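You operate a simulated robot arm through the tools that you are given. There is no shell and no other tool. Be economical: measure what you need, move in short steps, check, and stop when the job is done.

You are at the controls of a simulated robot arm. One attempt, no reset.

JOB
Switch off the brown fixture's arc and the meter, and cap the meter.
Fine: slider and meter pulled back; teal switch off before the slider moves; push the orange cap home on its black block.

It is judged by the outcome, as a careful person would: the job done as asked, and still so three seconds after it is handed in. It fails if anything else is knocked over, pushed out of place, dropped, spilled or broken. A push-on lid holds only when it is set on centred and level and pressed home; a screw cap is set on level and turned clockwise until tight.

ROBOT AND FRAMES
A 6-joint arm with a two-finger parallel gripper, fixed in place. Base frame: the origin is at the foot of the arm, x ahead of it, y to its left, z up. Readings come in m, rad, newtons and seconds.
With the tool pointing down near the work surface it reaches from about 0.24 to 0.64 m from the base axis. Its first joint turns from -1.152 to 1.152 rad. Payload 2.7 kg.
Tool frame: the origin (TCP) lies between the finger pads and is the grasp point; the fingertips stand 0.023 m ahead of it; z points along the fingers, y is the line along which they close. Largest opening 0.094 m; finger width 0.038, thickness 0.01; the body of the gripper, 0.054 by 0.096 m, starts 0.039 m behind the TCP.
Orientation is told as [roll, pitch, yaw] about the base's x, y, z axes, in that order, counted from this pose: with the fingers straight down and closing along the base's y, the tool's x points along the base's -x, its y along +y and its z along -z.

CONTROLS
- The arm moves only by the tool servo_tool. Its argument "commands" is a list that holds one entry, the list of rows, each a list of 7 numbers: the shift along the tool's x, y, z in units of 50 mm (1.0 is 50 mm), then the turn, a rotation vector about the tool's x, y, z in units of 6 degrees (1.0 is 6 degrees), then the closure, from 0 (fully open) to 1 (shut). In form: [[[tx, ty, tz, rx, ry, rz, claw], ...]]. A call has 1 to 8 rows; each row shifts and turns the commanded pose from where the row before left it, along the tool's axes as they then stand. A call with a number of a shift or a turn outside -1 to 1 is refused whole. A row lasts 0.2 s, in which the tool goes at most 0.05 m and 0.15 rad; a call with a longer step from one row to the next is refused whole, and so is a gripper value outside its range. A pose out of reach is approached as far as the arm can. The call stops where the force on the tool passes 90 N (or 10 N more than at its start, if that is more) or the arm is blocked; 0.2 s more then pass. Each finger travels about 0.045 m/s and halts on what it meets, pressing with about 22 N; the grip force reading is that of the motor and also rises with nothing between the fingers. The clock runs only during rows and for 0.2 s after the last one: add rows that do not move to give the fingers time. It gives the time, the measured TCP pose, the force on the tool (base axes), the opening and the grip force at its end, in the units of the frame above (readings bear some noise), with the torque about the TCP (base axes, N m) and any sound that the robot's microphone picked up.
- Cameras (640 x 400 px; columns grow to the right, rows downward): "scene" is fixed at [0.0894, -0.4414, 1.4127]; the picture's right is [0.66, -0.75, 0.00], its down [-0.36, -0.31, -0.88] and it looks along [0.66, 0.58, -0.48] (base axes); focal length 328 px, centre (320, 200). "wrist" rides on the gripper at [0.086, 0.016, -0.074] in the tool frame; the picture's right is [-0.18, 0.98, 0.00], its down [-0.58, -0.11, -0.81] and it looks along [-0.79, -0.15, 0.59] (tool axes); focal length 243 px, centre (320, 200). There is no depth. A picture from a camera that has moved, and an enlarged one, comes with that camera's place and axes in the base frame and with its lens.
- camera(camera): a new picture of that camera. The clock stands still meanwhile.
- zoom(camera, box): a new picture of the part [left, top, right, bottom] of that camera's present view, enlarged. The clock stands still meanwhile.
- close_job(): hands the job in; it is judged then, once.

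Go step by step. Nothing tells you positions but the pictures and the camera data: compare them with the known pose of the tool, close in by small moves and look again before you grip or let go. The budget is 120 turns and 76 pictures, counting those below and the enlarged ones. Unless the task says otherwise, let go and move clear before handing in, and close with one line.

The tools are called after "Request:" as a command line: name --argument value ..., lists and objects as JSON in quotes. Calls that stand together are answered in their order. servo_tool: Moves the arm, as the interface text tells. Its arguments: {"type":"object","properties":{"commands":{"type":"array"}},"required":["commands"]} The other tools are called the same way: camera (camera) takes a picture; zoom (camera, box) takes an enlarged picture of a part of a camera's view; close_job () hands the job in.

At the start:

```text
time: 0.0
tool_pos: [0.3466, 0.0723, 1.1442]
tcp_rot: [0.001, 0.0, 0.0]
wrist_force: [0.0, 0.2, -0.3]
ft_torque: [-0.03, -0.02, 0.0]
grip_width: 0.0941
gripper_force: 0.1
```

scene: 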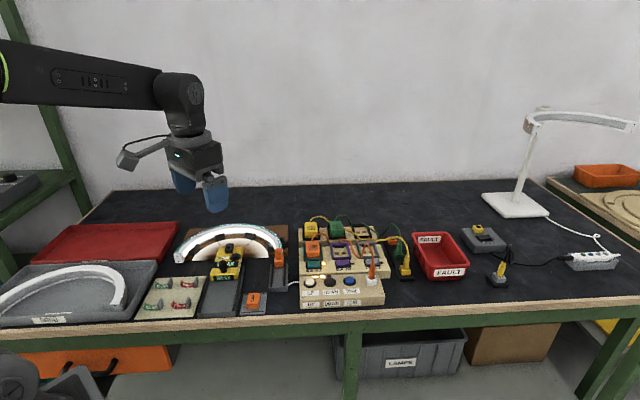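
wrist: 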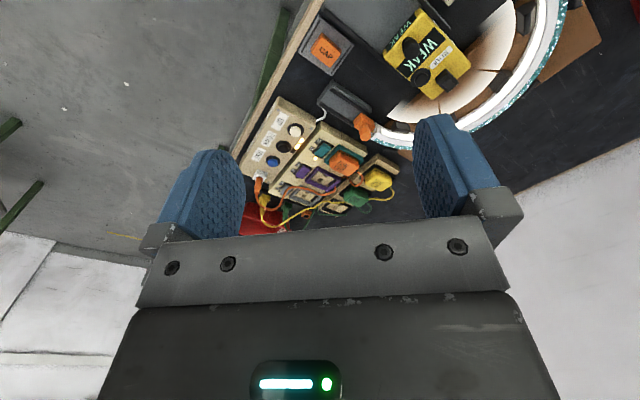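

I see the bench with an arc lamp on a brown fixture, a yellow meter, an orange slider, an orange cap and a control panel. I'll enlarge the area to identify the parts.

Request:
zoom --camera "scene" --box '[130, 210, 290, 325]'

Request:
zoom --camera "scene" --box '[260, 205, 420, 315]'

Request:
zoom --camera "wrist" --box '[230, 0, 550, 200]'

```text
3.48 times, centred on (210, 268) of scene
camera zoom: at [0.0894, -0.4414, 1.4127], right [0.66, -0.75, 0.0], down [-0.36, -0.31, -0.88], along [0.66, 0.58, -0.48], focal length 1142 px, centre (703, -35)
```

zoom: 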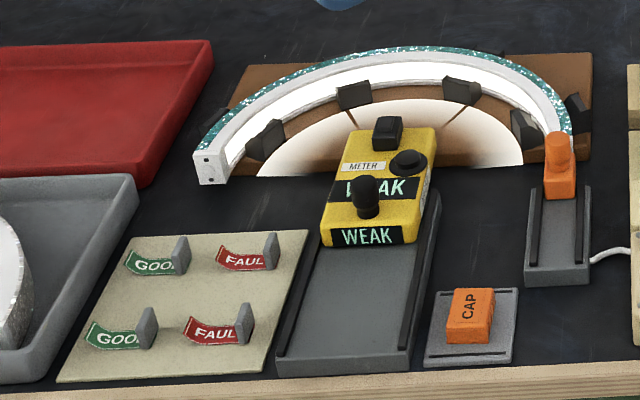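

```text
3.64 times, centred on (340, 260) of scene
camera zoom: at [0.0894, -0.4414, 1.4127], right [0.66, -0.75, 0.0], down [-0.36, -0.31, -0.88], along [0.66, 0.58, -0.48], focal length 1194 px, centre (247, -18)
```

zoom: 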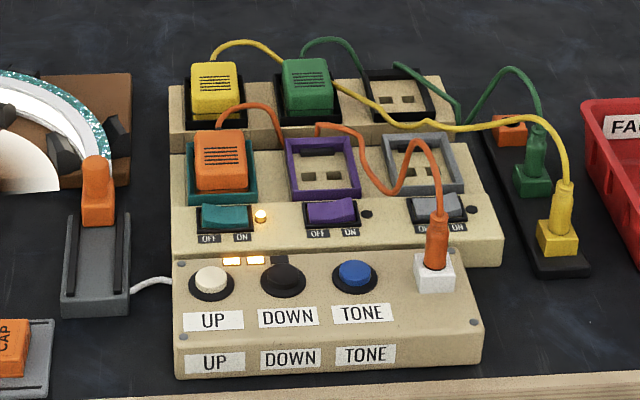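

```text
2.00 times, centred on (390, 100) of wrist
camera zoom: at [0.2607, 0.0892, 1.2189], right [0.18, 0.98, 0.0], down [0.58, -0.11, 0.81], along [0.79, -0.15, -0.59], focal length 485 px, centre (180, 400)
```

zoom: 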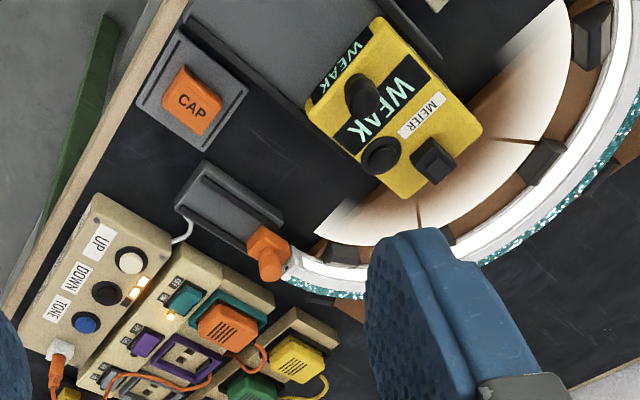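

The cap is near (0.42, 0.07, 0.82), the teal switch near (0.60, 0.03, 0.835), the slider near (0.55, 0.116) and the meter knob near (0.424, 0.185). The fixtures sit at about 43° to the base, so I'll turn the tool to match and look again.

Request:
servo_tool --commands '[[[0, 0, 0.2, 0, 0, -1, 0], [0, 0, 0.2, 0, 0, -1, 0], [0, 0, 0.2, 0, 0, -1, 0], [0, 0, 0.2, 0, 0, -1, 0], [0, 0, 0.2, 0, 0, -1, 0], [0, 0, 0, 0, 0, -1, 0], [0, 0, 0, 0, 0, -1, 0], [0, 0, 0, 0, 0, -0.17, 0]]]'

Request:
camera --camera "wrist"

```text
time: 1.8
tool_pos: [0.3473, 0.0722, 1.0931]
tcp_rot: [0.003, 0.0, 0.753]
wrist_force: [-0.6, -0.1, -0.2]
ft_torque: [-0.01, 0.0, 0.05]
grip_width: 0.0939
gripper_force: 0.1
```

```text
70 pictures are left
camera wrist: at [0.2729, 0.0258, 1.1683], right [-0.54, 0.84, 0.0], down [0.5, 0.32, 0.81], along [0.68, 0.43, -0.59], focal length 243 px, centre (320, 200)
```

wrist: 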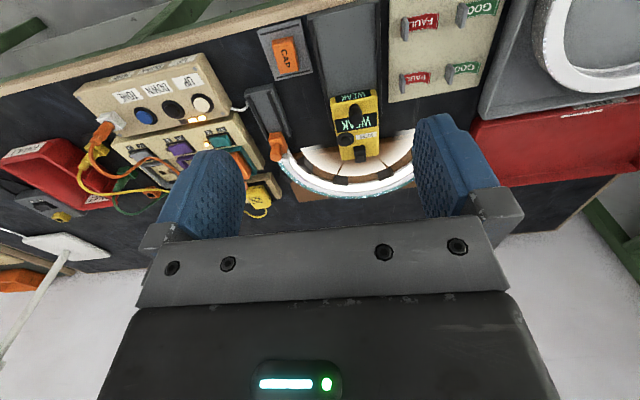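

Turning worked. Next I'll close the fingers and move above the teal switch for a close view.

Request:
servo_tool --commands '[[[-0.516, -0.684, 0.4, 0, 0, 0, 1], [-0.516, -0.684, 0.4, 0, 0, 0, 1], [-0.516, -0.684, 0.4, 0, 0, 0, 1], [-0.516, -0.684, 0.4, 0, 0, 0, 1], [-0.516, -0.684, 0.4, 0, 0, 0, 1], [-0.516, -0.684, 0.4, 0, 0, 0, 1]]]'

Request:
camera --camera "wrist"

Request:
zoom --camera "scene" --box '[290, 205, 390, 270]'

```text
time: 3.2
tool_pos: [0.601, 0.0313, 0.9743]
tcp_rot: [0.001, -0.001, 0.75]
wrist_force: [-0.6, 0.0, -0.2]
ft_torque: [0.02, 0.01, 0.03]
grip_width: 0.0
gripper_force: 21.6
```

```text
69 pictures are left
camera wrist: at [0.5262, -0.0172, 1.049], right [-0.54, 0.84, 0.0], down [0.5, 0.32, 0.81], along [0.68, 0.43, -0.59], focal length 243 px, centre (320, 200)
```

wrist: 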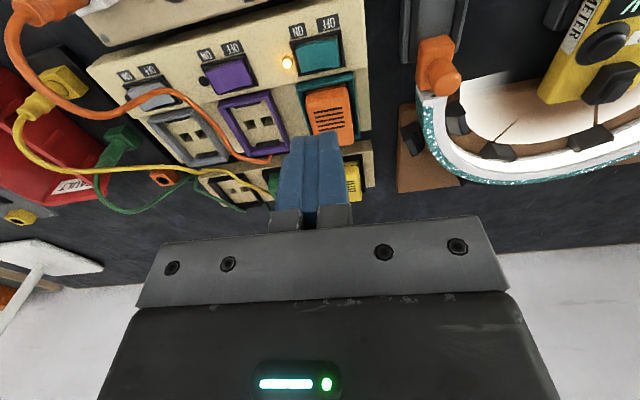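

```text
6.15 times, centred on (340, 238) of scene
camera zoom: at [0.0894, -0.4414, 1.4127], right [0.66, -0.75, 0.0], down [-0.36, -0.31, -0.88], along [0.66, 0.58, -0.48], focal length 2021 px, centre (197, -31)
```

zoom: 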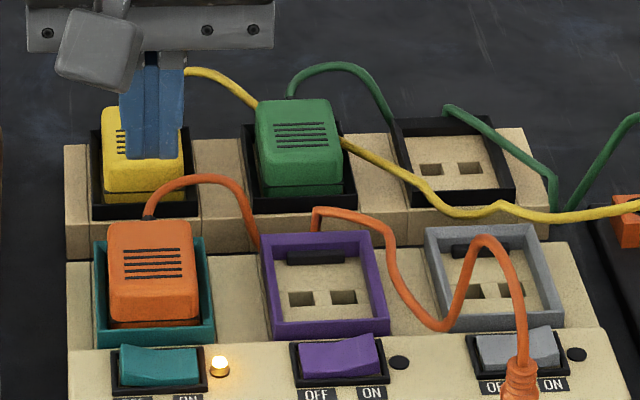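

The rocker centre comes out at about (0.6025, 0.029, 0.835), with OFF on the +tool-y side. I'll lower and tilt so that one fingertip corner sits over the OFF half.

Request:
servo_tool --commands '[[[0.285, 0.09, 0, 0, 0, 0, 1], [0, 0, 0.7, 0, 0, 0, 1], [0, 0, 0.7, 0, 0, 0, 1], [0, 0, 0, 0.75, 1, 0, 1], [0, 0, 0, 0.75, 1, 0, 1]]]'

Request:
camera --camera "wrist"

Request:
zoom --camera "scene" --box '[290, 205, 390, 270]'

```text
time: 4.4
tool_pos: [0.5868, 0.0223, 0.9052]
tcp_rot: [-0.16, 0.209, 0.733]
wrist_force: [-0.4, 0.4, 0.7]
ft_torque: [0.01, -0.02, -0.01]
grip_width: 0.0001
gripper_force: 21.9
```

```text
67 pictures are left
camera wrist: at [0.5163, -0.0041, 0.9933], right [-0.54, 0.82, -0.19], down [0.53, 0.51, 0.67], along [0.65, 0.26, -0.71], focal length 243 px, centre (320, 200)
```

wrist: 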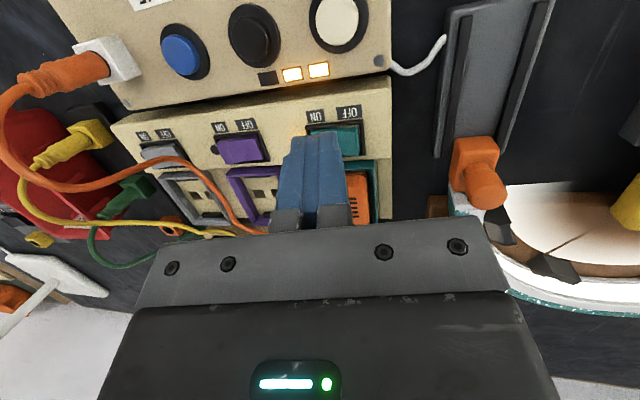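

```text
6.15 times, centred on (340, 238) of scene
camera zoom: at [0.0894, -0.4415, 1.4127], right [0.66, -0.75, 0.0], down [-0.36, -0.31, -0.88], along [0.66, 0.58, -0.48], focal length 2021 px, centre (197, -31)
```

zoom: 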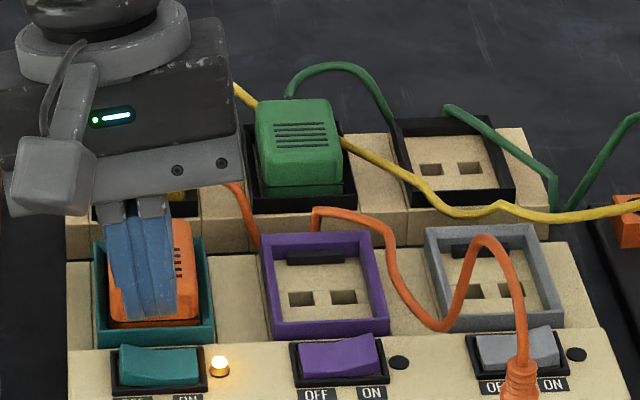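

The contact corner works out at (0.593, 0.036, 0.877), right over the OFF end. I'll press straight down in small steps.

Request:
servo_tool --commands '[[[-0.104, 0.078, 0.483, 0, 0, 0, 1], [-0.0125, 0.0093, 0.058, 0, 0, 0, 1], [-0.0125, 0.0093, 0.058, 0, 0, 0, 1], [-0.0125, 0.0093, 0.058, 0, 0, 0, 1]]]'

Request:
zoom --camera "scene" --box '[290, 205, 390, 270]'

```text
time: 5.4
tool_pos: [0.5856, 0.0213, 0.8703]
tcp_rot: [-0.159, 0.21, 0.734]
wrist_force: [-0.7, -0.3, 0.3]
ft_torque: [0.01, 0.03, 0.02]
grip_width: 0.0
gripper_force: 22.3
```

```text
6.15 times, centred on (340, 238) of scene
camera zoom: at [0.0894, -0.4414, 1.4127], right [0.66, -0.75, 0.0], down [-0.36, -0.31, -0.88], along [0.66, 0.58, -0.48], focal length 2021 px, centre (197, -31)
```

zoom: 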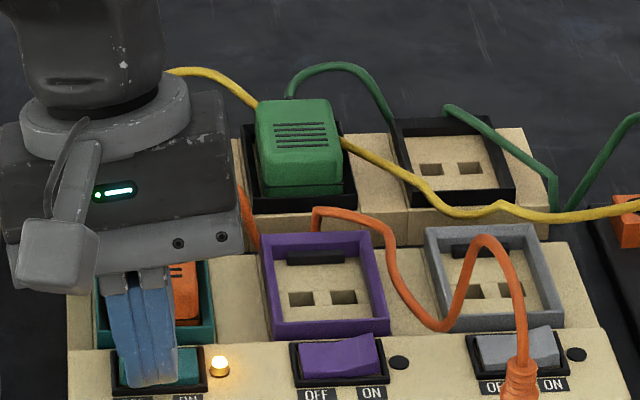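

No contact yet, with the corner just above the rocker. I'll continue down in 2 mm steps.

Request:
servo_tool --commands '[[[-0.0083, 0.0062, 0.0386, 0, 0, 0, 1], [-0.0083, 0.0062, 0.0386, 0, 0, 0, 1], [-0.0083, 0.0062, 0.0386, 0, 0, 0, 1], [-0.0083, 0.0062, 0.0386, 0, 0, 0, 1]]]'

Request:
zoom --camera "scene" --box '[290, 205, 390, 270]'

```text
time: 6.4
tool_pos: [0.5873, 0.0218, 0.8635]
tcp_rot: [-0.162, 0.206, 0.734]
wrist_force: [-7.7, -2.1, 15.8]
ft_torque: [0.07, 0.05, 0.05]
grip_width: 0.0003
gripper_force: 21.4
heard: click
```

```text
6.15 times, centred on (340, 238) of scene
camera zoom: at [0.0889, -0.4415, 1.4128], right [0.66, -0.75, 0.0], down [-0.36, -0.31, -0.88], along [0.66, 0.58, -0.48], focal length 2021 px, centre (197, -31)
```

zoom: 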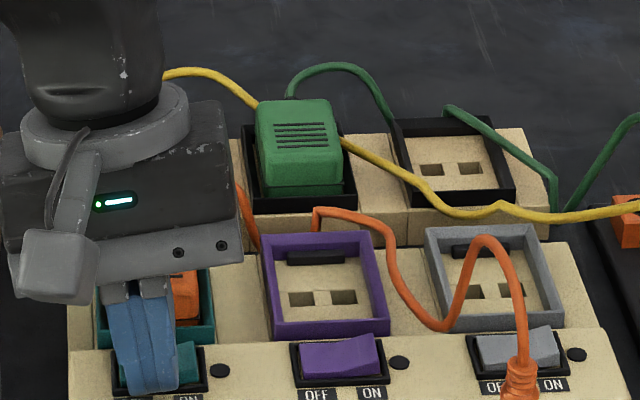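

It clicked and the indicator light went out. I'll lift straight off, level the tool and check the switch.

Request:
servo_tool --commands '[[[0.166, -0.125, -0.773, 0, 0, 0, 1], [0.166, -0.125, -0.773, 0, 0, 0, 1], [0, 0, 0, -0.75, -1, 0, 0.3], [0, 0, 0, -0.75, -1, 0, 0.3]]]'

Request:
camera --camera "wrist"

Request:
camera --camera "scene"

```text
time: 7.4
tool_pos: [0.586, 0.022, 0.9409]
tcp_rot: [0.0, -0.003, 0.751]
wrist_force: [-0.3, -0.6, 0.0]
ft_torque: [0.0, -0.05, -0.03]
grip_width: 0.0508
gripper_force: 0.0
```

```text
63 pictures are left
camera wrist: at [0.5127, -0.0255, 1.0163], right [-0.54, 0.84, 0.0], down [0.5, 0.32, 0.81], along [0.68, 0.43, -0.59], focal length 243 px, centre (320, 200)
```

wrist: 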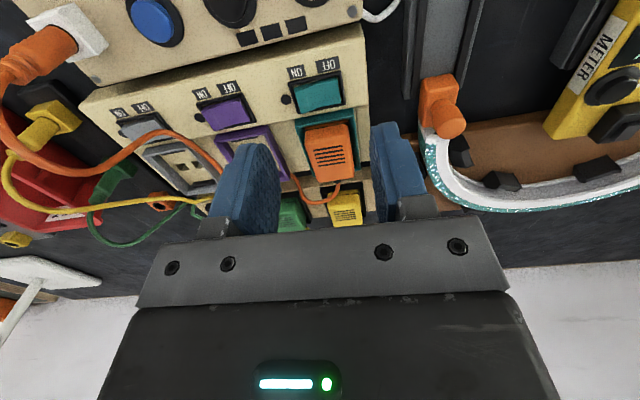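

```text
62 pictures are left
```

scene: 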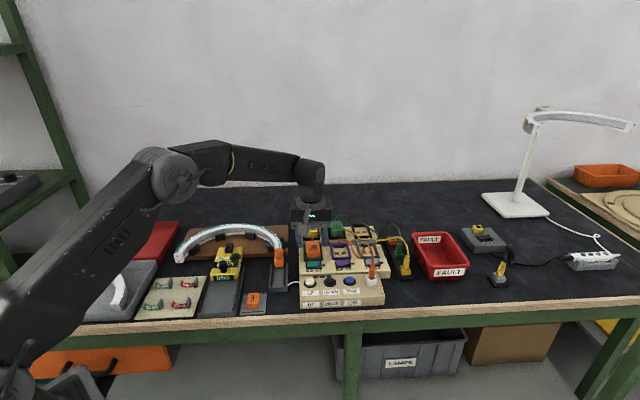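

The teal switch is off and the arc has gone dark. Now I'll move above the orange slider and look.

Request:
servo_tool --commands '[[[-0.22, 0.613, 0, 0, 0, 0, 0.45], [-0.22, 0.613, 0, 0, 0, 0, 0.45], [-0.22, 0.613, 0, 0, 0, 0, 0.45], [0, 0, 0, 0, 0, 0, 0.45]]]'

Request:
camera --camera "wrist"

Request:
zoom --camera "scene" --box '[235, 215, 315, 275]'

```text
time: 8.4
tool_pos: [0.5458, 0.1115, 0.9411]
tcp_rot: [0.0, -0.001, 0.751]
wrist_force: [0.3, -0.2, 0.4]
ft_torque: [-0.03, 0.0, 0.03]
grip_width: 0.0517
gripper_force: 0.0
```

```text
61 pictures are left
camera wrist: at [0.4724, 0.0643, 1.0171], right [-0.54, 0.84, 0.0], down [0.5, 0.32, 0.81], along [0.68, 0.43, -0.59], focal length 243 px, centre (320, 200)
```

wrist: 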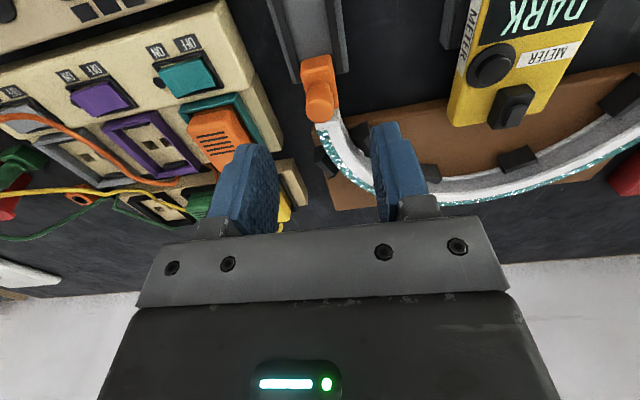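

```text
6.67 times, centred on (275, 245) of scene
camera zoom: at [0.0894, -0.4414, 1.4127], right [0.66, -0.75, 0.0], down [-0.36, -0.31, -0.88], along [0.66, 0.58, -0.48], focal length 2190 px, centre (620, -100)
```

zoom: 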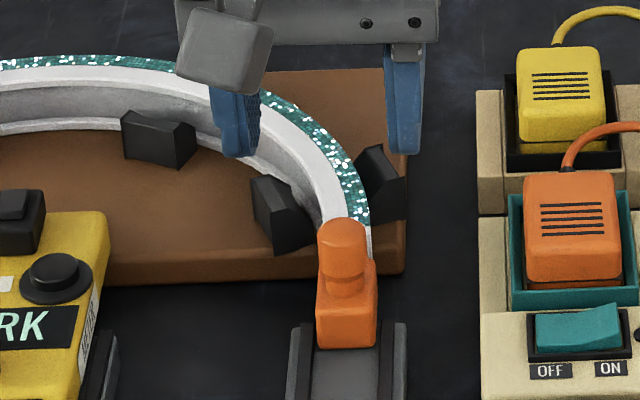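

The slider's knob top is at (0.550, 0.113, 0.869), almost under the tool. I'll shift back slightly to stay clear of the arc end and go down around the knob.

Request:
servo_tool --commands '[[[0.16, -0.04, 0, 0, 0, 0, 0.45], [0, 0, 0.73, 0, 0, 0, 0.45], [0, 0, 0.73, 0, 0, 0, 0.45], [0, 0, 0, 0, 0, 0, 0.45]]]'

Request:
camera --camera "wrist"

Request:
zoom --camera "scene" --box '[235, 215, 315, 275]'

```text
time: 9.4
tool_pos: [0.5423, 0.105, 0.8672]
tcp_rot: [0.0, 0.001, 0.75]
wrist_force: [0.2, -0.2, 0.1]
ft_torque: [-0.03, 0.02, 0.0]
grip_width: 0.0516
gripper_force: 0.1
```

```text
59 pictures are left
camera wrist: at [0.4689, 0.0574, 0.9436], right [-0.54, 0.84, 0.0], down [0.5, 0.32, 0.81], along [0.68, 0.43, -0.59], focal length 243 px, centre (320, 200)
```

wrist: 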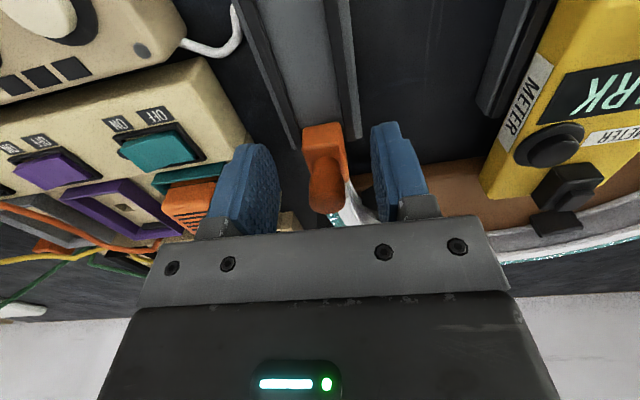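

```text
6.67 times, centred on (275, 245) of scene
camera zoom: at [0.0894, -0.4414, 1.4127], right [0.66, -0.75, 0.0], down [-0.36, -0.31, -0.88], along [0.66, 0.58, -0.48], focal length 2190 px, centre (620, -100)
```

zoom: 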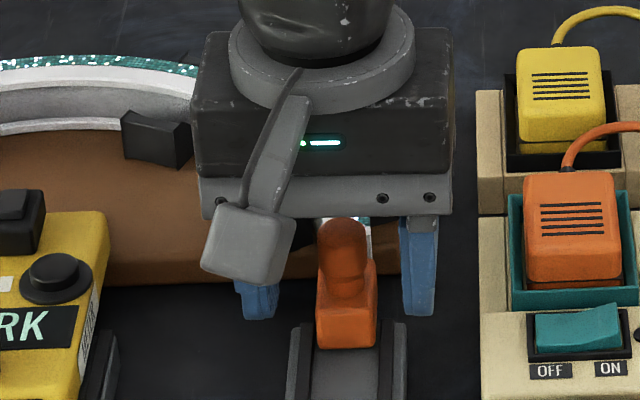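

The knob is centred between the fingers, so I'll close on it.

Request:
servo_tool --commands '[[[0, 0, 0, 0, 0, 0, 0.7], [0, 0, 0, 0, 0, 0, 0.9], [0, 0, 0, 0, 0, 0, 0.9], [0, 0, 0, 0, 0, 0, 0.9]]]'

Request:
camera --camera "wrist"

```text
time: 10.4
tool_pos: [0.5411, 0.1051, 0.8684]
tcp_rot: [0.0, -0.002, 0.753]
wrist_force: [-3.9, 2.9, 0.5]
ft_torque: [-0.36, -0.32, 0.06]
grip_width: 0.0198
gripper_force: 45.4
```

```text
57 pictures are left
camera wrist: at [0.4686, 0.0577, 0.9438], right [-0.54, 0.84, 0.0], down [0.5, 0.32, 0.81], along [0.68, 0.43, -0.59], focal length 243 px, centre (320, 200)
```

wrist: 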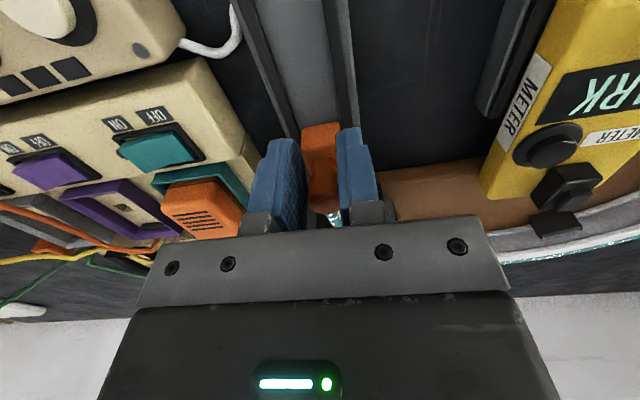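

I have a firm grip on the knob at 20 mm. I'll pull the slider back along its track in small steps.

Request:
servo_tool --commands '[[[0.1, 0, 0, 0, 0, 0, 0.9], [0.2, 0, 0, 0, 0, 0, 0.9], [0.2, 0, 0, 0, 0, 0, 0.9], [0.2, 0, 0, 0, 0, 0, 0.9]]]'

Request:
zoom --camera "scene" --box '[225, 215, 325, 290]'

```text
time: 11.4
tool_pos: [0.5181, 0.08, 0.8681]
tcp_rot: [0.002, -0.001, 0.75]
wrist_force: [-0.2, -0.7, -0.2]
ft_torque: [0.02, -0.01, 0.05]
grip_width: 0.0096
gripper_force: 0.4
```

```text
5.33 times, centred on (275, 252) of scene
camera zoom: at [0.0894, -0.4414, 1.4127], right [0.66, -0.75, 0.0], down [-0.36, -0.31, -0.88], along [0.66, 0.58, -0.48], focal length 1752 px, centre (560, -80)
```

zoom: 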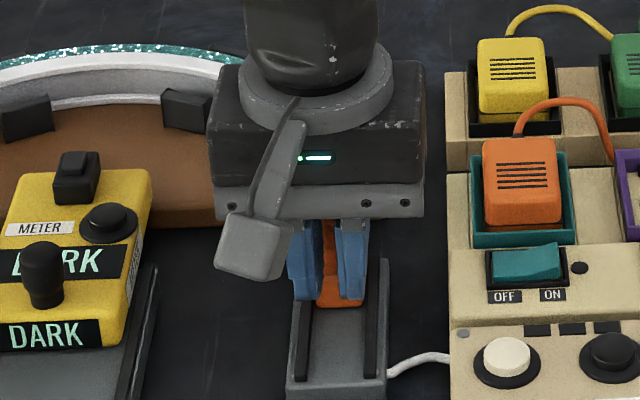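

The fingers slipped off the knob. I'll open them and see where the slider is now.

Request:
servo_tool --commands '[[[0, 0, 0, 0, 0, 0, 0.45], [0, 0, 0, 0, 0, 0, 0.45], [0, 0, 0, 0, 0, 0, 0.45]]]'

Request:
camera --camera "wrist"

Request:
zoom --camera "scene" --box '[235, 215, 315, 275]'

```text
time: 12.2
tool_pos: [0.5185, 0.0804, 0.8687]
tcp_rot: [0.001, -0.001, 0.751]
wrist_force: [-0.8, 1.0, -0.5]
ft_torque: [-0.01, 0.01, -0.02]
grip_width: 0.0516
gripper_force: 0.0
```

```text
55 pictures are left
camera wrist: at [0.4444, 0.0342, 0.9439], right [-0.54, 0.84, 0.0], down [0.5, 0.32, 0.81], along [0.68, 0.43, -0.59], focal length 243 px, centre (320, 200)
```

wrist: 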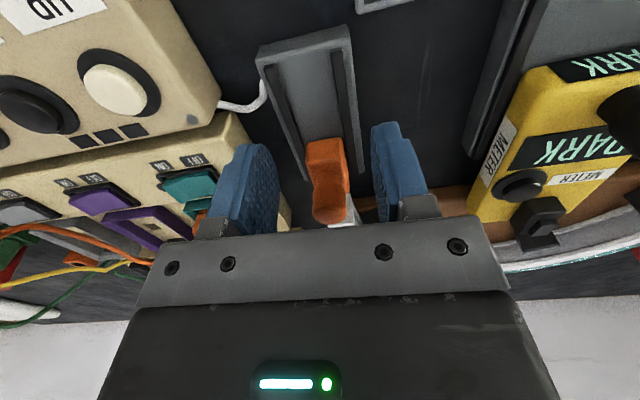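

```text
6.67 times, centred on (275, 245) of scene
camera zoom: at [0.0894, -0.4414, 1.4127], right [0.66, -0.75, 0.0], down [-0.36, -0.31, -0.88], along [0.66, 0.58, -0.48], focal length 2190 px, centre (620, -100)
```

zoom: 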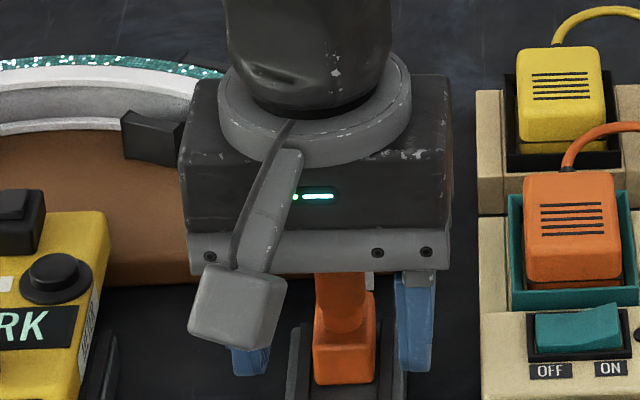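

The slider came back about 24 mm before slipping, because I had gripped only the knob's rear edge. I'll move forward to centre on the knob and grip again.

Request:
servo_tool --commands '[[[-0.2, 0.02, 0, 0, 0, 0, 0.45], [-0.2, 0.02, 0.04, 0, 0, 0, 0.45], [0, 0, 0, 0, 0, 0, 0.7], [0, 0, 0, 0, 0, 0, 0.9], [0, 0, 0, 0, 0, 0, 0.9], [0, 0, 0, 0, 0, 0, 0.9]]]'

Request:
zoom --camera "scene" --box '[235, 215, 315, 275]'

```text
time: 13.6
tool_pos: [0.5319, 0.0944, 0.866]
tcp_rot: [-0.001, 0.0, 0.752]
wrist_force: [11.5, -8.1, -2.5]
ft_torque: [0.31, 0.29, -0.14]
grip_width: 0.0197
gripper_force: 45.3
```

```text
6.67 times, centred on (275, 245) of scene
camera zoom: at [0.0897, -0.4416, 1.4127], right [0.66, -0.75, 0.0], down [-0.36, -0.31, -0.88], along [0.66, 0.58, -0.48], focal length 2190 px, centre (620, -100)
```

zoom: 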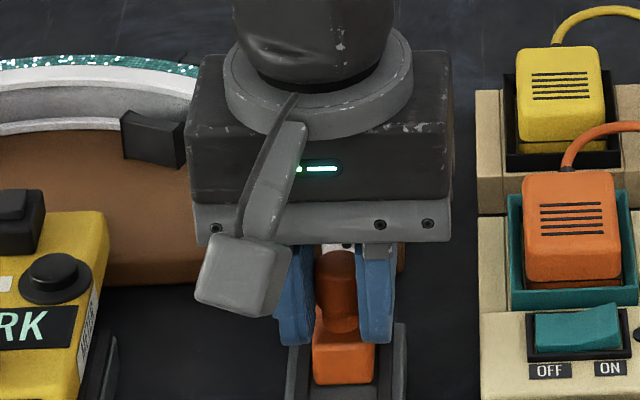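

The grip is centred now. I'll relax the sideways load slightly and pull back again.

Request:
servo_tool --commands '[[[0.05, -0.03, 0, 0, 0, 0, 0.9], [0.15, 0, 0, 0, 0, 0, 0.9], [0.15, 0, 0, 0, 0, 0, 0.9], [0.15, 0, 0, 0, 0, 0, 0.9], [0.15, 0, 0, 0, 0, 0, 0.9]]]'

Request:
zoom --camera "scene" --box '[225, 215, 325, 290]'

```text
time: 14.8
tool_pos: [0.5087, 0.0713, 0.8671]
tcp_rot: [0.0, 0.002, 0.749]
wrist_force: [-0.1, -1.1, 0.3]
ft_torque: [-0.01, 0.03, 0.01]
grip_width: 0.0094
gripper_force: 0.0
```

```text
5.33 times, centred on (275, 252) of scene
camera zoom: at [0.0894, -0.4414, 1.4127], right [0.66, -0.75, 0.0], down [-0.36, -0.31, -0.88], along [0.66, 0.58, -0.48], focal length 1752 px, centre (560, -80)
```

zoom: 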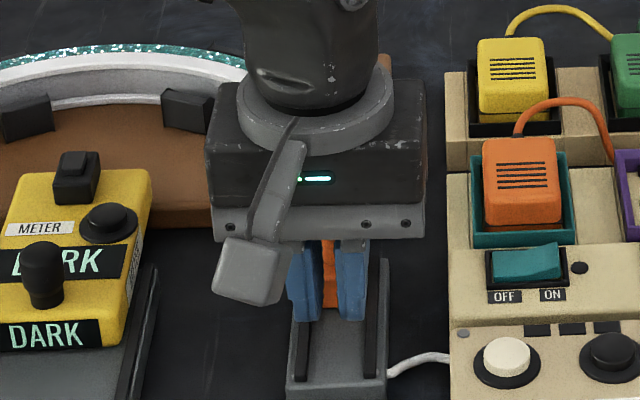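

It slipped again, perhaps because the slider reached its end stop. I'll open and look from above.

Request:
servo_tool --commands '[[[0, 0, 0, 0, 0, 0, 0.45], [0, 0, 0, 0, 0, 0, 0.45], [0, 0, -0.8, 0, 0, 0, 0.45], [0.4, 0, -0.6, 0, 0, 0, 0.45]]]'

Request:
camera --camera "wrist"

Request:
zoom --camera "scene" --box '[225, 215, 325, 290]'

```text
time: 15.8
tool_pos: [0.4939, 0.0567, 0.9392]
tcp_rot: [-0.001, -0.001, 0.752]
wrist_force: [-0.2, -0.1, 0.0]
ft_torque: [0.01, -0.02, -0.02]
grip_width: 0.0516
gripper_force: 0.0
```

```text
51 pictures are left
camera wrist: at [0.4195, 0.0101, 1.0136], right [-0.54, 0.84, 0.0], down [0.5, 0.32, 0.81], along [0.68, 0.43, -0.59], focal length 243 px, centre (320, 200)
```

wrist: 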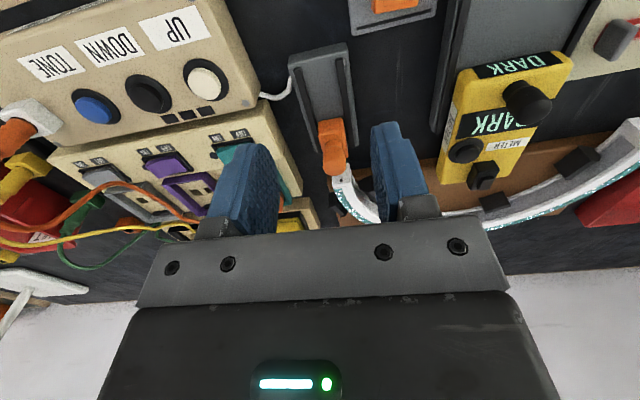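

```text
5.33 times, centred on (275, 252) of scene
camera zoom: at [0.0894, -0.4414, 1.4127], right [0.66, -0.75, 0.0], down [-0.36, -0.31, -0.88], along [0.66, 0.58, -0.48], focal length 1752 px, centre (560, -80)
```

zoom: 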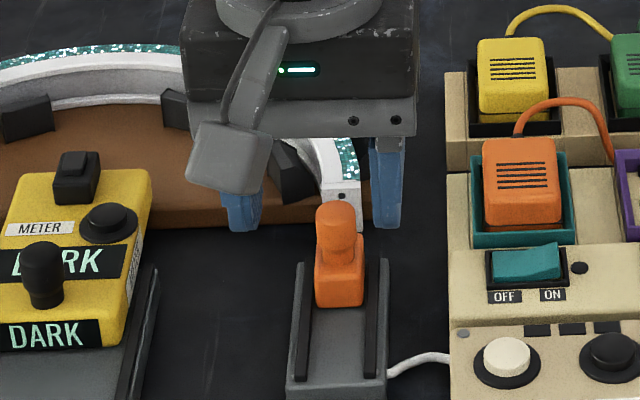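

The slider hasn't moved since the first pull and stands clear of the arc end, so it is at its back stop. Next is the meter knob, near (0.4225, 0.182, 0.865).

Request:
servo_tool --commands '[[[-0.22, 0.936, 0, 0, 0, 0, 0.45], [-0.22, 0.936, 0, 0, 0, 0, 0.45], [-0.22, 0.936, 0, 0, 0, 0, 0.45], [0, 0, 0, 0, 0, 0, 0.45]]]'

Request:
camera --camera "wrist"

Request:
zoom --camera "scene" --box '[180, 215, 290, 300]'

```text
time: 16.8
tool_pos: [0.4217, 0.185, 0.9361]
tcp_rot: [0.0, 0.001, 0.751]
wrist_force: [-0.3, -0.3, -0.1]
ft_torque: [0.02, 0.0, 0.03]
grip_width: 0.0517
gripper_force: 0.1
```

```text
49 pictures are left
camera wrist: at [0.3479, 0.1375, 1.0129], right [-0.54, 0.84, 0.0], down [0.5, 0.32, 0.81], along [0.68, 0.43, -0.59], focal length 243 px, centre (320, 200)
```

wrist: 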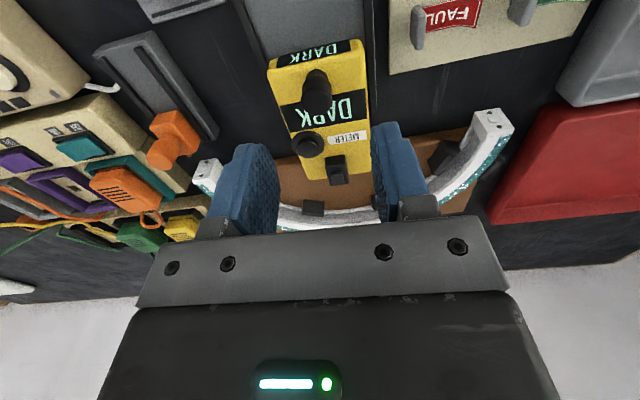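

```text
4.71 times, centred on (235, 258) of scene
camera zoom: at [0.0894, -0.4414, 1.4127], right [0.66, -0.75, 0.0], down [-0.36, -0.31, -0.88], along [0.66, 0.58, -0.48], focal length 1546 px, centre (720, -71)
```

zoom: 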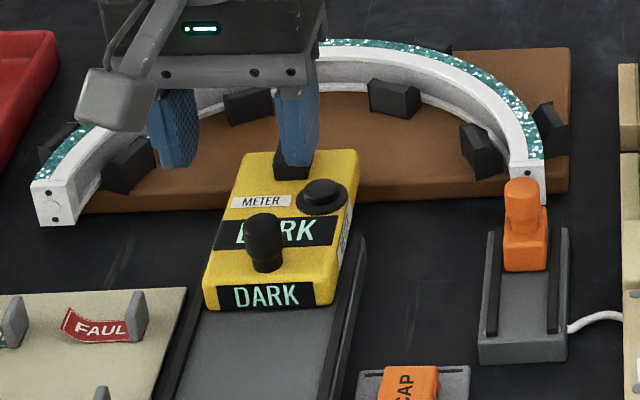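

Request:
zoom --camera "wrist" --box '[240, 20, 400, 200]'

```text
2.22 times, centred on (320, 110) of wrist
camera zoom: at [0.3479, 0.1375, 1.0129], right [-0.54, 0.84, 0.0], down [0.5, 0.32, 0.81], along [0.68, 0.43, -0.59], focal length 539 px, centre (320, 400)
```

zoom: 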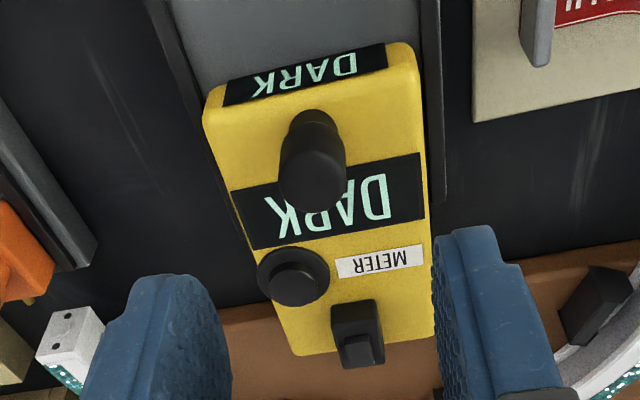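

The meter knob top is at (0.4228, 0.182, 0.870), so I'll correct by a few millimetres, descend and grip.

Request:
servo_tool --commands '[[[0.09, -0.06, 0, 0, 0, 0, 0.45], [0, 0, 0.7, 0, 0, 0, 0.45], [0, 0, 0.7, 0, 0, 0, 0.45], [0, 0, 0, 0, 0, 0, 0.45]]]'

Request:
camera --camera "wrist"

Request:
zoom --camera "scene" --box '[180, 215, 290, 300]'

```text
time: 17.8
tool_pos: [0.4196, 0.1807, 0.8654]
tcp_rot: [0.001, 0.0, 0.751]
wrist_force: [0.0, -0.4, -0.5]
ft_torque: [0.0, -0.04, -0.01]
grip_width: 0.0514
gripper_force: 0.1
```

```text
46 pictures are left
camera wrist: at [0.3469, 0.1332, 0.9404], right [-0.54, 0.84, 0.0], down [0.5, 0.32, 0.81], along [0.68, 0.43, -0.59], focal length 243 px, centre (320, 200)
```

wrist: 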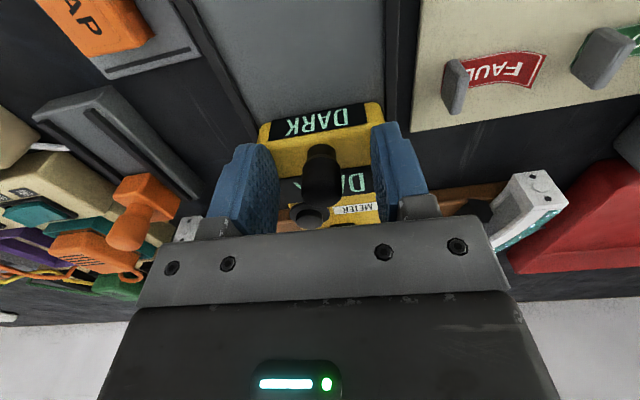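

```text
4.71 times, centred on (235, 258) of scene
camera zoom: at [0.0894, -0.4414, 1.4127], right [0.66, -0.75, 0.0], down [-0.36, -0.31, -0.88], along [0.66, 0.58, -0.48], focal length 1546 px, centre (720, -71)
```

zoom: 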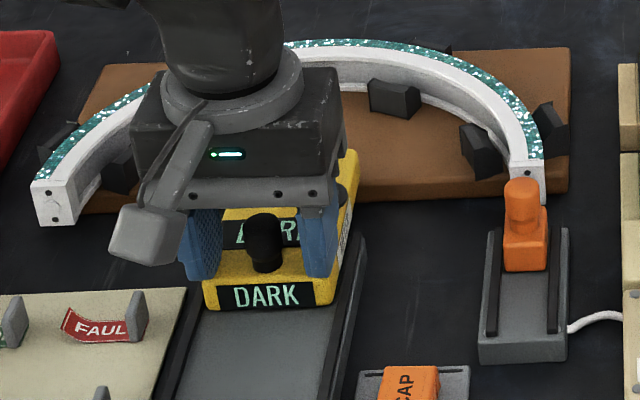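

The knob is centred between the fingers. I'll close and pull the meter back.

Request:
servo_tool --commands '[[[0, 0, 0, 0, 0, 0, 0.7], [0, 0, 0, 0, 0, 0, 0.9], [0, 0, 0, 0, 0, 0, 0.9], [0, 0, 0, 0, 0, 0, 0.9], [0.1, 0, 0, 0, 0, 0, 0.9], [0.15, 0, 0, 0, 0, 0, 0.9], [0.15, 0, 0, 0, 0, 0, 0.9], [0.15, 0, 0, 0, 0, 0, 0.9]]]'

Request:
zoom --camera "scene" --box '[180, 215, 290, 300]'

```text
time: 19.6
tool_pos: [0.4003, 0.1599, 0.8647]
tcp_rot: [0.001, 0.0, 0.75]
wrist_force: [1.6, -0.5, -3.1]
ft_torque: [-0.68, -0.11, -0.12]
grip_width: 0.0197
gripper_force: 45.3
```

```text
4.71 times, centred on (235, 258) of scene
camera zoom: at [0.0895, -0.4414, 1.4128], right [0.66, -0.75, 0.0], down [-0.36, -0.31, -0.88], along [0.66, 0.58, -0.48], focal length 1546 px, centre (720, -71)
```

zoom: 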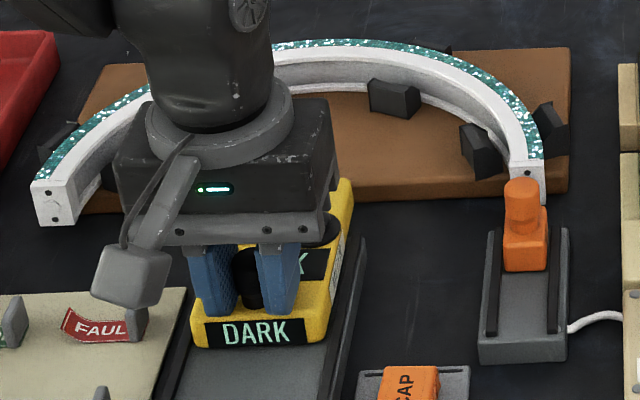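

The meter is sliding with the knob, so I'll keep pulling.

Request:
servo_tool --commands '[[[0.15, 0, 0, 0, 0, 0, 0.9], [0.15, 0, 0, 0, 0, 0, 0.9], [0.1, 0, 0, 0, 0, 0, 0.9], [0.1, 0, 0, 0, 0, 0, 0.9]]]'

Request:
zoom --camera "scene" --box '[180, 225, 290, 310]'

```text
time: 20.6
tool_pos: [0.3836, 0.1428, 0.8653]
tcp_rot: [-0.001, 0.001, 0.749]
wrist_force: [13.5, -13.2, -19.0]
ft_torque: [0.59, -0.04, -0.07]
grip_width: 0.0198
gripper_force: 44.9
```

```text
4.71 times, centred on (235, 268) of scene
camera zoom: at [0.09, -0.4417, 1.4126], right [0.66, -0.75, 0.0], down [-0.36, -0.31, -0.88], along [0.66, 0.58, -0.48], focal length 1546 px, centre (720, -118)
```

zoom: 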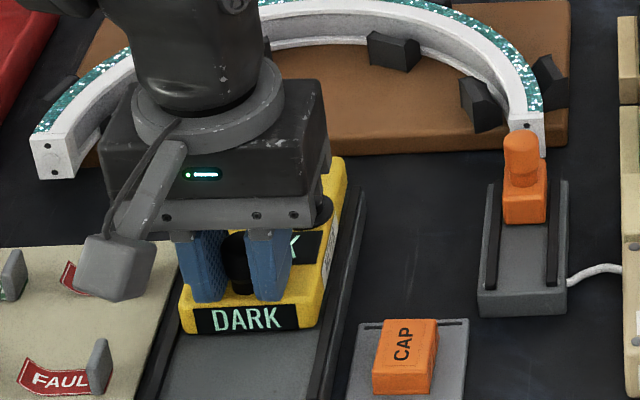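

The side and vertical loads have grown, so the meter may be at its stop. I'll release and look.

Request:
servo_tool --commands '[[[0, 0, 0, 0, 0, 0, 0.45], [0, 0, 0, 0, 0, 0, 0.45], [0, 0, 0, 0, 0, 0, 0.45], [0, 0, -0.8, 0, 0, 0, 0.45], [0.4, 0, -0.6, 0, 0, 0, 0.45]]]'

Request:
camera --camera "wrist"

Request:
zoom --camera "scene" --box '[180, 225, 290, 310]'

```text
time: 21.8
tool_pos: [0.363, 0.1306, 0.9373]
tcp_rot: [0.001, 0.001, 0.751]
wrist_force: [-0.6, -0.3, 0.2]
ft_torque: [-0.02, -0.03, 0.0]
grip_width: 0.0517
gripper_force: 0.0
```

```text
42 pictures are left
camera wrist: at [0.2902, 0.0831, 1.0127], right [-0.54, 0.84, 0.0], down [0.5, 0.32, 0.81], along [0.68, 0.43, -0.59], focal length 243 px, centre (320, 200)
```

wrist: 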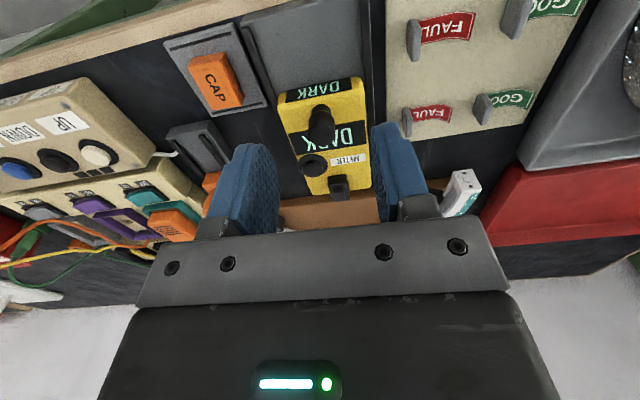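

```text
4.71 times, centred on (235, 268) of scene
camera zoom: at [0.0894, -0.4414, 1.4127], right [0.66, -0.75, 0.0], down [-0.36, -0.31, -0.88], along [0.66, 0.58, -0.48], focal length 1546 px, centre (720, -118)
```

zoom: 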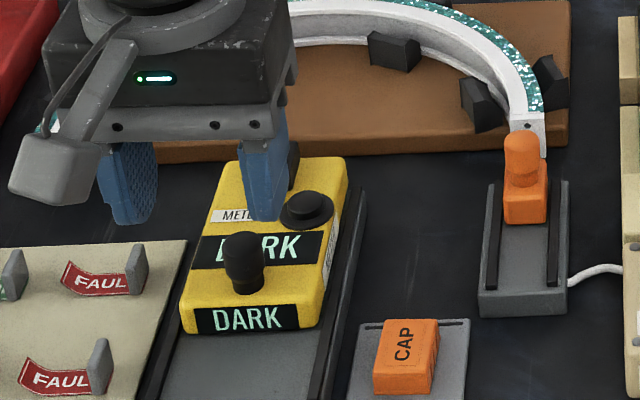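

The meter followed the full 52 mm without slipping, along an exact 45° line, so the load was just my 2° misalignment. I'll correct the yaw, grip again and test for more travel.

Request:
servo_tool --commands '[[[0, 0, 0, 0, 0, -0.33, 0.45], [-0.468, -0.114, 0.2, 0, 0, 0, 0.45], [0, 0, 0.6, 0, 0, 0, 0.45], [0, 0, 0.63, 0, 0, 0, 0.45], [0, 0, 0, 0, 0, 0, 0.7], [0, 0, 0, 0, 0, 0, 0.9], [0, 0, 0, 0, 0, 0, 0.9], [0, 0, 0, 0, 0, 0, 0.9]]]'

Request:
zoom --camera "scene" --box '[180, 225, 290, 310]'

```text
time: 23.6
tool_pos: [0.388, 0.1438, 0.8642]
tcp_rot: [0.001, -0.002, 0.787]
wrist_force: [-22.6, 22.8, 29.6]
ft_torque: [0.08, 0.14, 0.24]
grip_width: 0.0228
gripper_force: 15.4
```

```text
4.71 times, centred on (235, 268) of scene
camera zoom: at [0.0885, -0.441, 1.413], right [0.66, -0.75, 0.0], down [-0.36, -0.31, -0.88], along [0.66, 0.58, -0.48], focal length 1546 px, centre (720, -118)
```

zoom: 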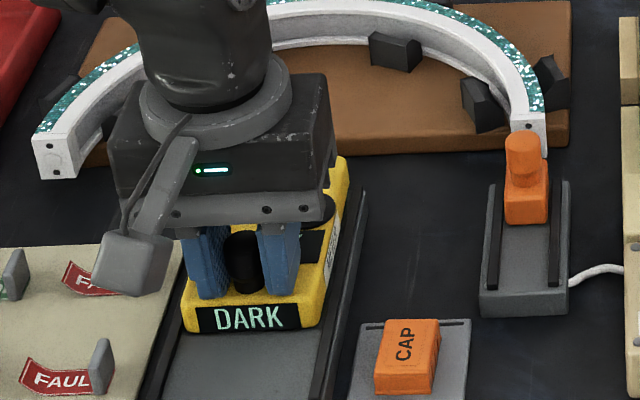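

The fingers met the knob about 3 mm off centre, so I'll shift over to unload it and finish the grip.

Request:
servo_tool --commands '[[[0, 0.03, 0, 0, 0, 0, 0.72], [0, 0.03, 0, 0, 0, 0, 0.75], [0, 0, 0, 0, 0, 0, 0.9], [0, 0, 0, 0, 0, 0, 0.9]]]'

```text
time: 24.6
tool_pos: [0.3859, 0.1462, 0.8645]
tcp_rot: [0.0, -0.004, 0.787]
wrist_force: [-5.7, 5.8, 31.7]
ft_torque: [0.3, 0.43, 0.14]
grip_width: 0.0199
gripper_force: 45.1
```

Request:
servo_tool --commands '[[[0, 0.01, -0.03, 0, 0, 0, 0.9], [0.1, 0, 0, 0, 0, 0, 0.9], [0.1, 0, 0, 0, 0, 0, 0.9], [0.1, 0, 0, 0, 0, 0, 0.9]]]'

Request:
zoom --camera "scene" --box '[180, 225, 290, 310]'

```text
time: 25.6
tool_pos: [0.3748, 0.1346, 0.8648]
tcp_rot: [0.001, 0.004, 0.785]
wrist_force: [-3.7, 5.6, -5.5]
ft_torque: [0.21, -1.4, -0.1]
grip_width: 0.0193
gripper_force: 45.6
```

```text
4.71 times, centred on (235, 268) of scene
camera zoom: at [0.0893, -0.4413, 1.4128], right [0.66, -0.75, 0.0], down [-0.36, -0.31, -0.88], along [0.66, 0.58, -0.48], focal length 1546 px, centre (720, -118)
```

zoom: 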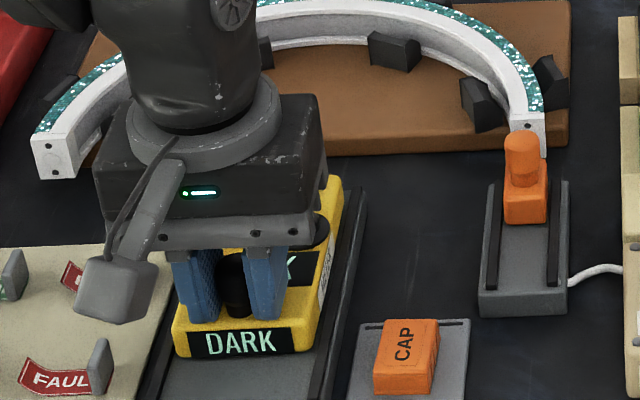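

It moved further, so I'll continue.

Request:
servo_tool --commands '[[[0.1, 0, 0, 0, 0, 0, 0.9], [0.1, 0, 0, 0, 0, 0, 0.9], [0.1, 0, 0, 0, 0, 0, 0.9], [0.1, 0, 0, 0, 0, 0, 0.9]]]'

Request:
zoom --camera "scene" --box '[180, 235, 290, 320]'

```text
time: 26.6
tool_pos: [0.3581, 0.1182, 0.8663]
tcp_rot: [0.002, 0.008, 0.785]
wrist_force: [-0.5, 1.5, -39.5]
ft_torque: [-0.69, -0.28, -0.03]
grip_width: 0.0198
gripper_force: 44.8
```

```text
4.71 times, centred on (235, 278) of scene
camera zoom: at [0.0899, -0.4412, 1.4128], right [0.66, -0.75, 0.0], down [-0.36, -0.31, -0.88], along [0.66, 0.58, -0.48], focal length 1546 px, centre (720, -165)
```

zoom: 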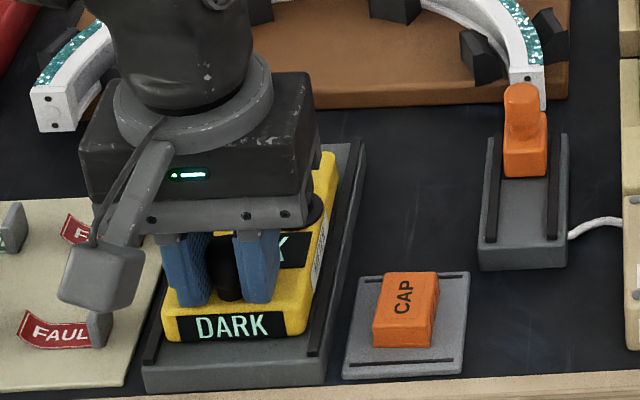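

Request:
servo_tool --commands '[[[0.0, 0, 0.04, 0, 0, 0, 0.9], [0.1, 0, 0, 0, 0, 0, 0.9], [0.1, 0, 0, 0, 0, 0, 0.9]]]'

Request:
zoom --camera "scene" --box '[180, 235, 290, 320]'

```text
time: 27.4
tool_pos: [0.3539, 0.1139, 0.8661]
tcp_rot: [-0.001, -0.002, 0.787]
wrist_force: [-8.1, 6.3, 11.3]
ft_torque: [-0.43, 1.49, 0.1]
grip_width: 0.0197
gripper_force: 45.1
```

```text
4.71 times, centred on (235, 278) of scene
camera zoom: at [0.0891, -0.4413, 1.4128], right [0.66, -0.75, 0.0], down [-0.36, -0.31, -0.88], along [0.66, 0.58, -0.48], focal length 1546 px, centre (720, -165)
```

zoom: 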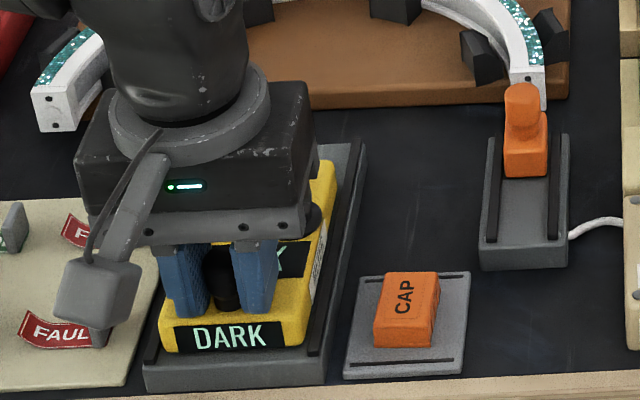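

Request:
servo_tool --commands '[[[0.08, 0, 0, 0, 0, 0, 0.9], [0.08, 0, 0, 0, 0, 0, 0.9]]]'

Request:
zoom --camera "scene" --box '[180, 235, 290, 320]'

```text
time: 28.0
tool_pos: [0.351, 0.1115, 0.8646]
tcp_rot: [-0.004, -0.013, 0.786]
wrist_force: [11.9, 41.6, -16.6]
ft_torque: [1.01, 0.47, -0.03]
grip_width: 0.0197
gripper_force: 45.1
```

```text
4.71 times, centred on (235, 278) of scene
camera zoom: at [0.09, -0.4404, 1.4131], right [0.66, -0.75, 0.0], down [-0.36, -0.32, -0.88], along [0.66, 0.58, -0.48], focal length 1546 px, centre (720, -165)
```

zoom: 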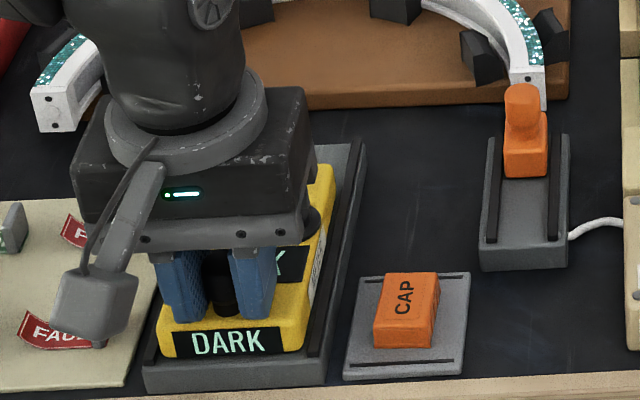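

Forces now show the meter is against its back stop. I'll release, rise and retry the slider with the corrected yaw to confirm it is at its own stop.

Request:
servo_tool --commands '[[[-0.06, 0, 0, 0, 0, 0, 0.9], [0, 0, 0, 0, 0, 0, 0.45], [0, 0, 0, 0, 0, 0, 0.45], [0, 0, 0, 0, 0, 0, 0.45], [0, 0, -0.8, 0, 0, 0, 0.45], [0, 0, -0.7, 0, 0, 0, 0.45]]]'

Request:
zoom --camera "scene" --box '[180, 235, 290, 320]'

Request:
camera --camera "wrist"

```text
time: 29.4
tool_pos: [0.3493, 0.1115, 0.9423]
tcp_rot: [-0.001, 0.001, 0.785]
wrist_force: [0.3, -0.1, -0.6]
ft_torque: [-0.01, -0.01, 0.0]
grip_width: 0.0518
gripper_force: 0.1
```

```text
4.71 times, centred on (235, 278) of scene
camera zoom: at [0.0894, -0.4414, 1.4127], right [0.66, -0.75, 0.0], down [-0.36, -0.31, -0.88], along [0.66, 0.58, -0.48], focal length 1546 px, centre (720, -165)
```

zoom: 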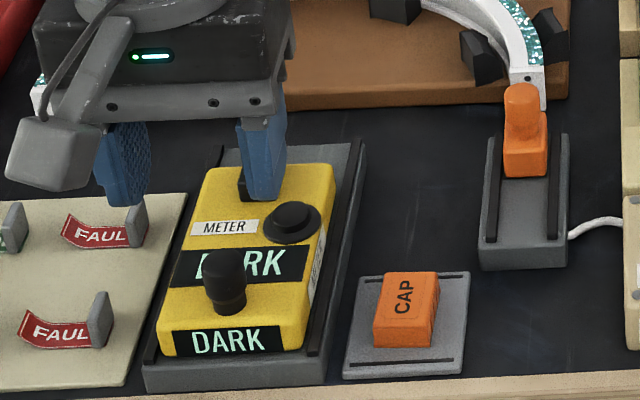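

```text
34 pictures are left
camera wrist: at [0.2782, 0.0614, 1.0164], right [-0.56, 0.83, 0.0], down [0.49, 0.33, 0.81], along [0.66, 0.45, -0.59], focal length 243 px, centre (320, 200)
```

wrist: 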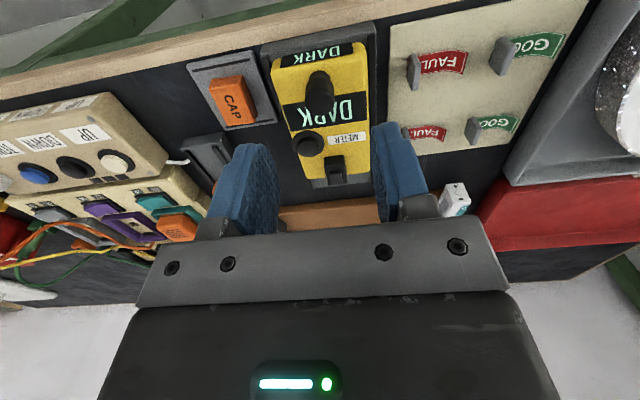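

The slider knob top is now at (0.535, 0.099). I'll go back to it, centred, and grip it.

Request:
servo_tool --commands '[[[-0.605, -0.7, 0, 0, 0, 0, 0.45], [-0.605, -0.7, 0, 0, 0, 0, 0.45], [-0.605, -0.7, 0, 0, 0, 0, 0.45], [-0.605, -0.7, 0, 0, 0, 0, 0.45], [0, 0, 0.4, 0, 0, 0, 0.45], [0, 0, 0, 0, 0, 0, 0.45]]]'

Request:
camera --camera "wrist"

```text
time: 30.8
tool_pos: [0.5348, 0.0982, 0.9179]
tcp_rot: [-0.001, -0.001, 0.787]
wrist_force: [-0.8, 0.5, -0.4]
ft_torque: [-0.01, 0.0, 0.0]
grip_width: 0.0517
gripper_force: 0.1
```

```text
33 pictures are left
camera wrist: at [0.4619, 0.0476, 0.9929], right [-0.56, 0.83, 0.0], down [0.49, 0.33, 0.81], along [0.66, 0.46, -0.59], focal length 243 px, centre (320, 200)
```

wrist: 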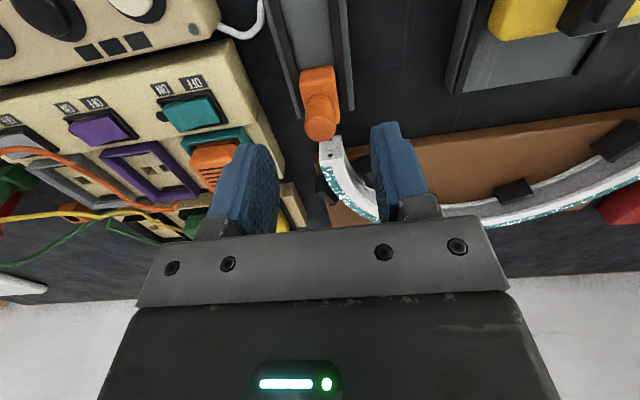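

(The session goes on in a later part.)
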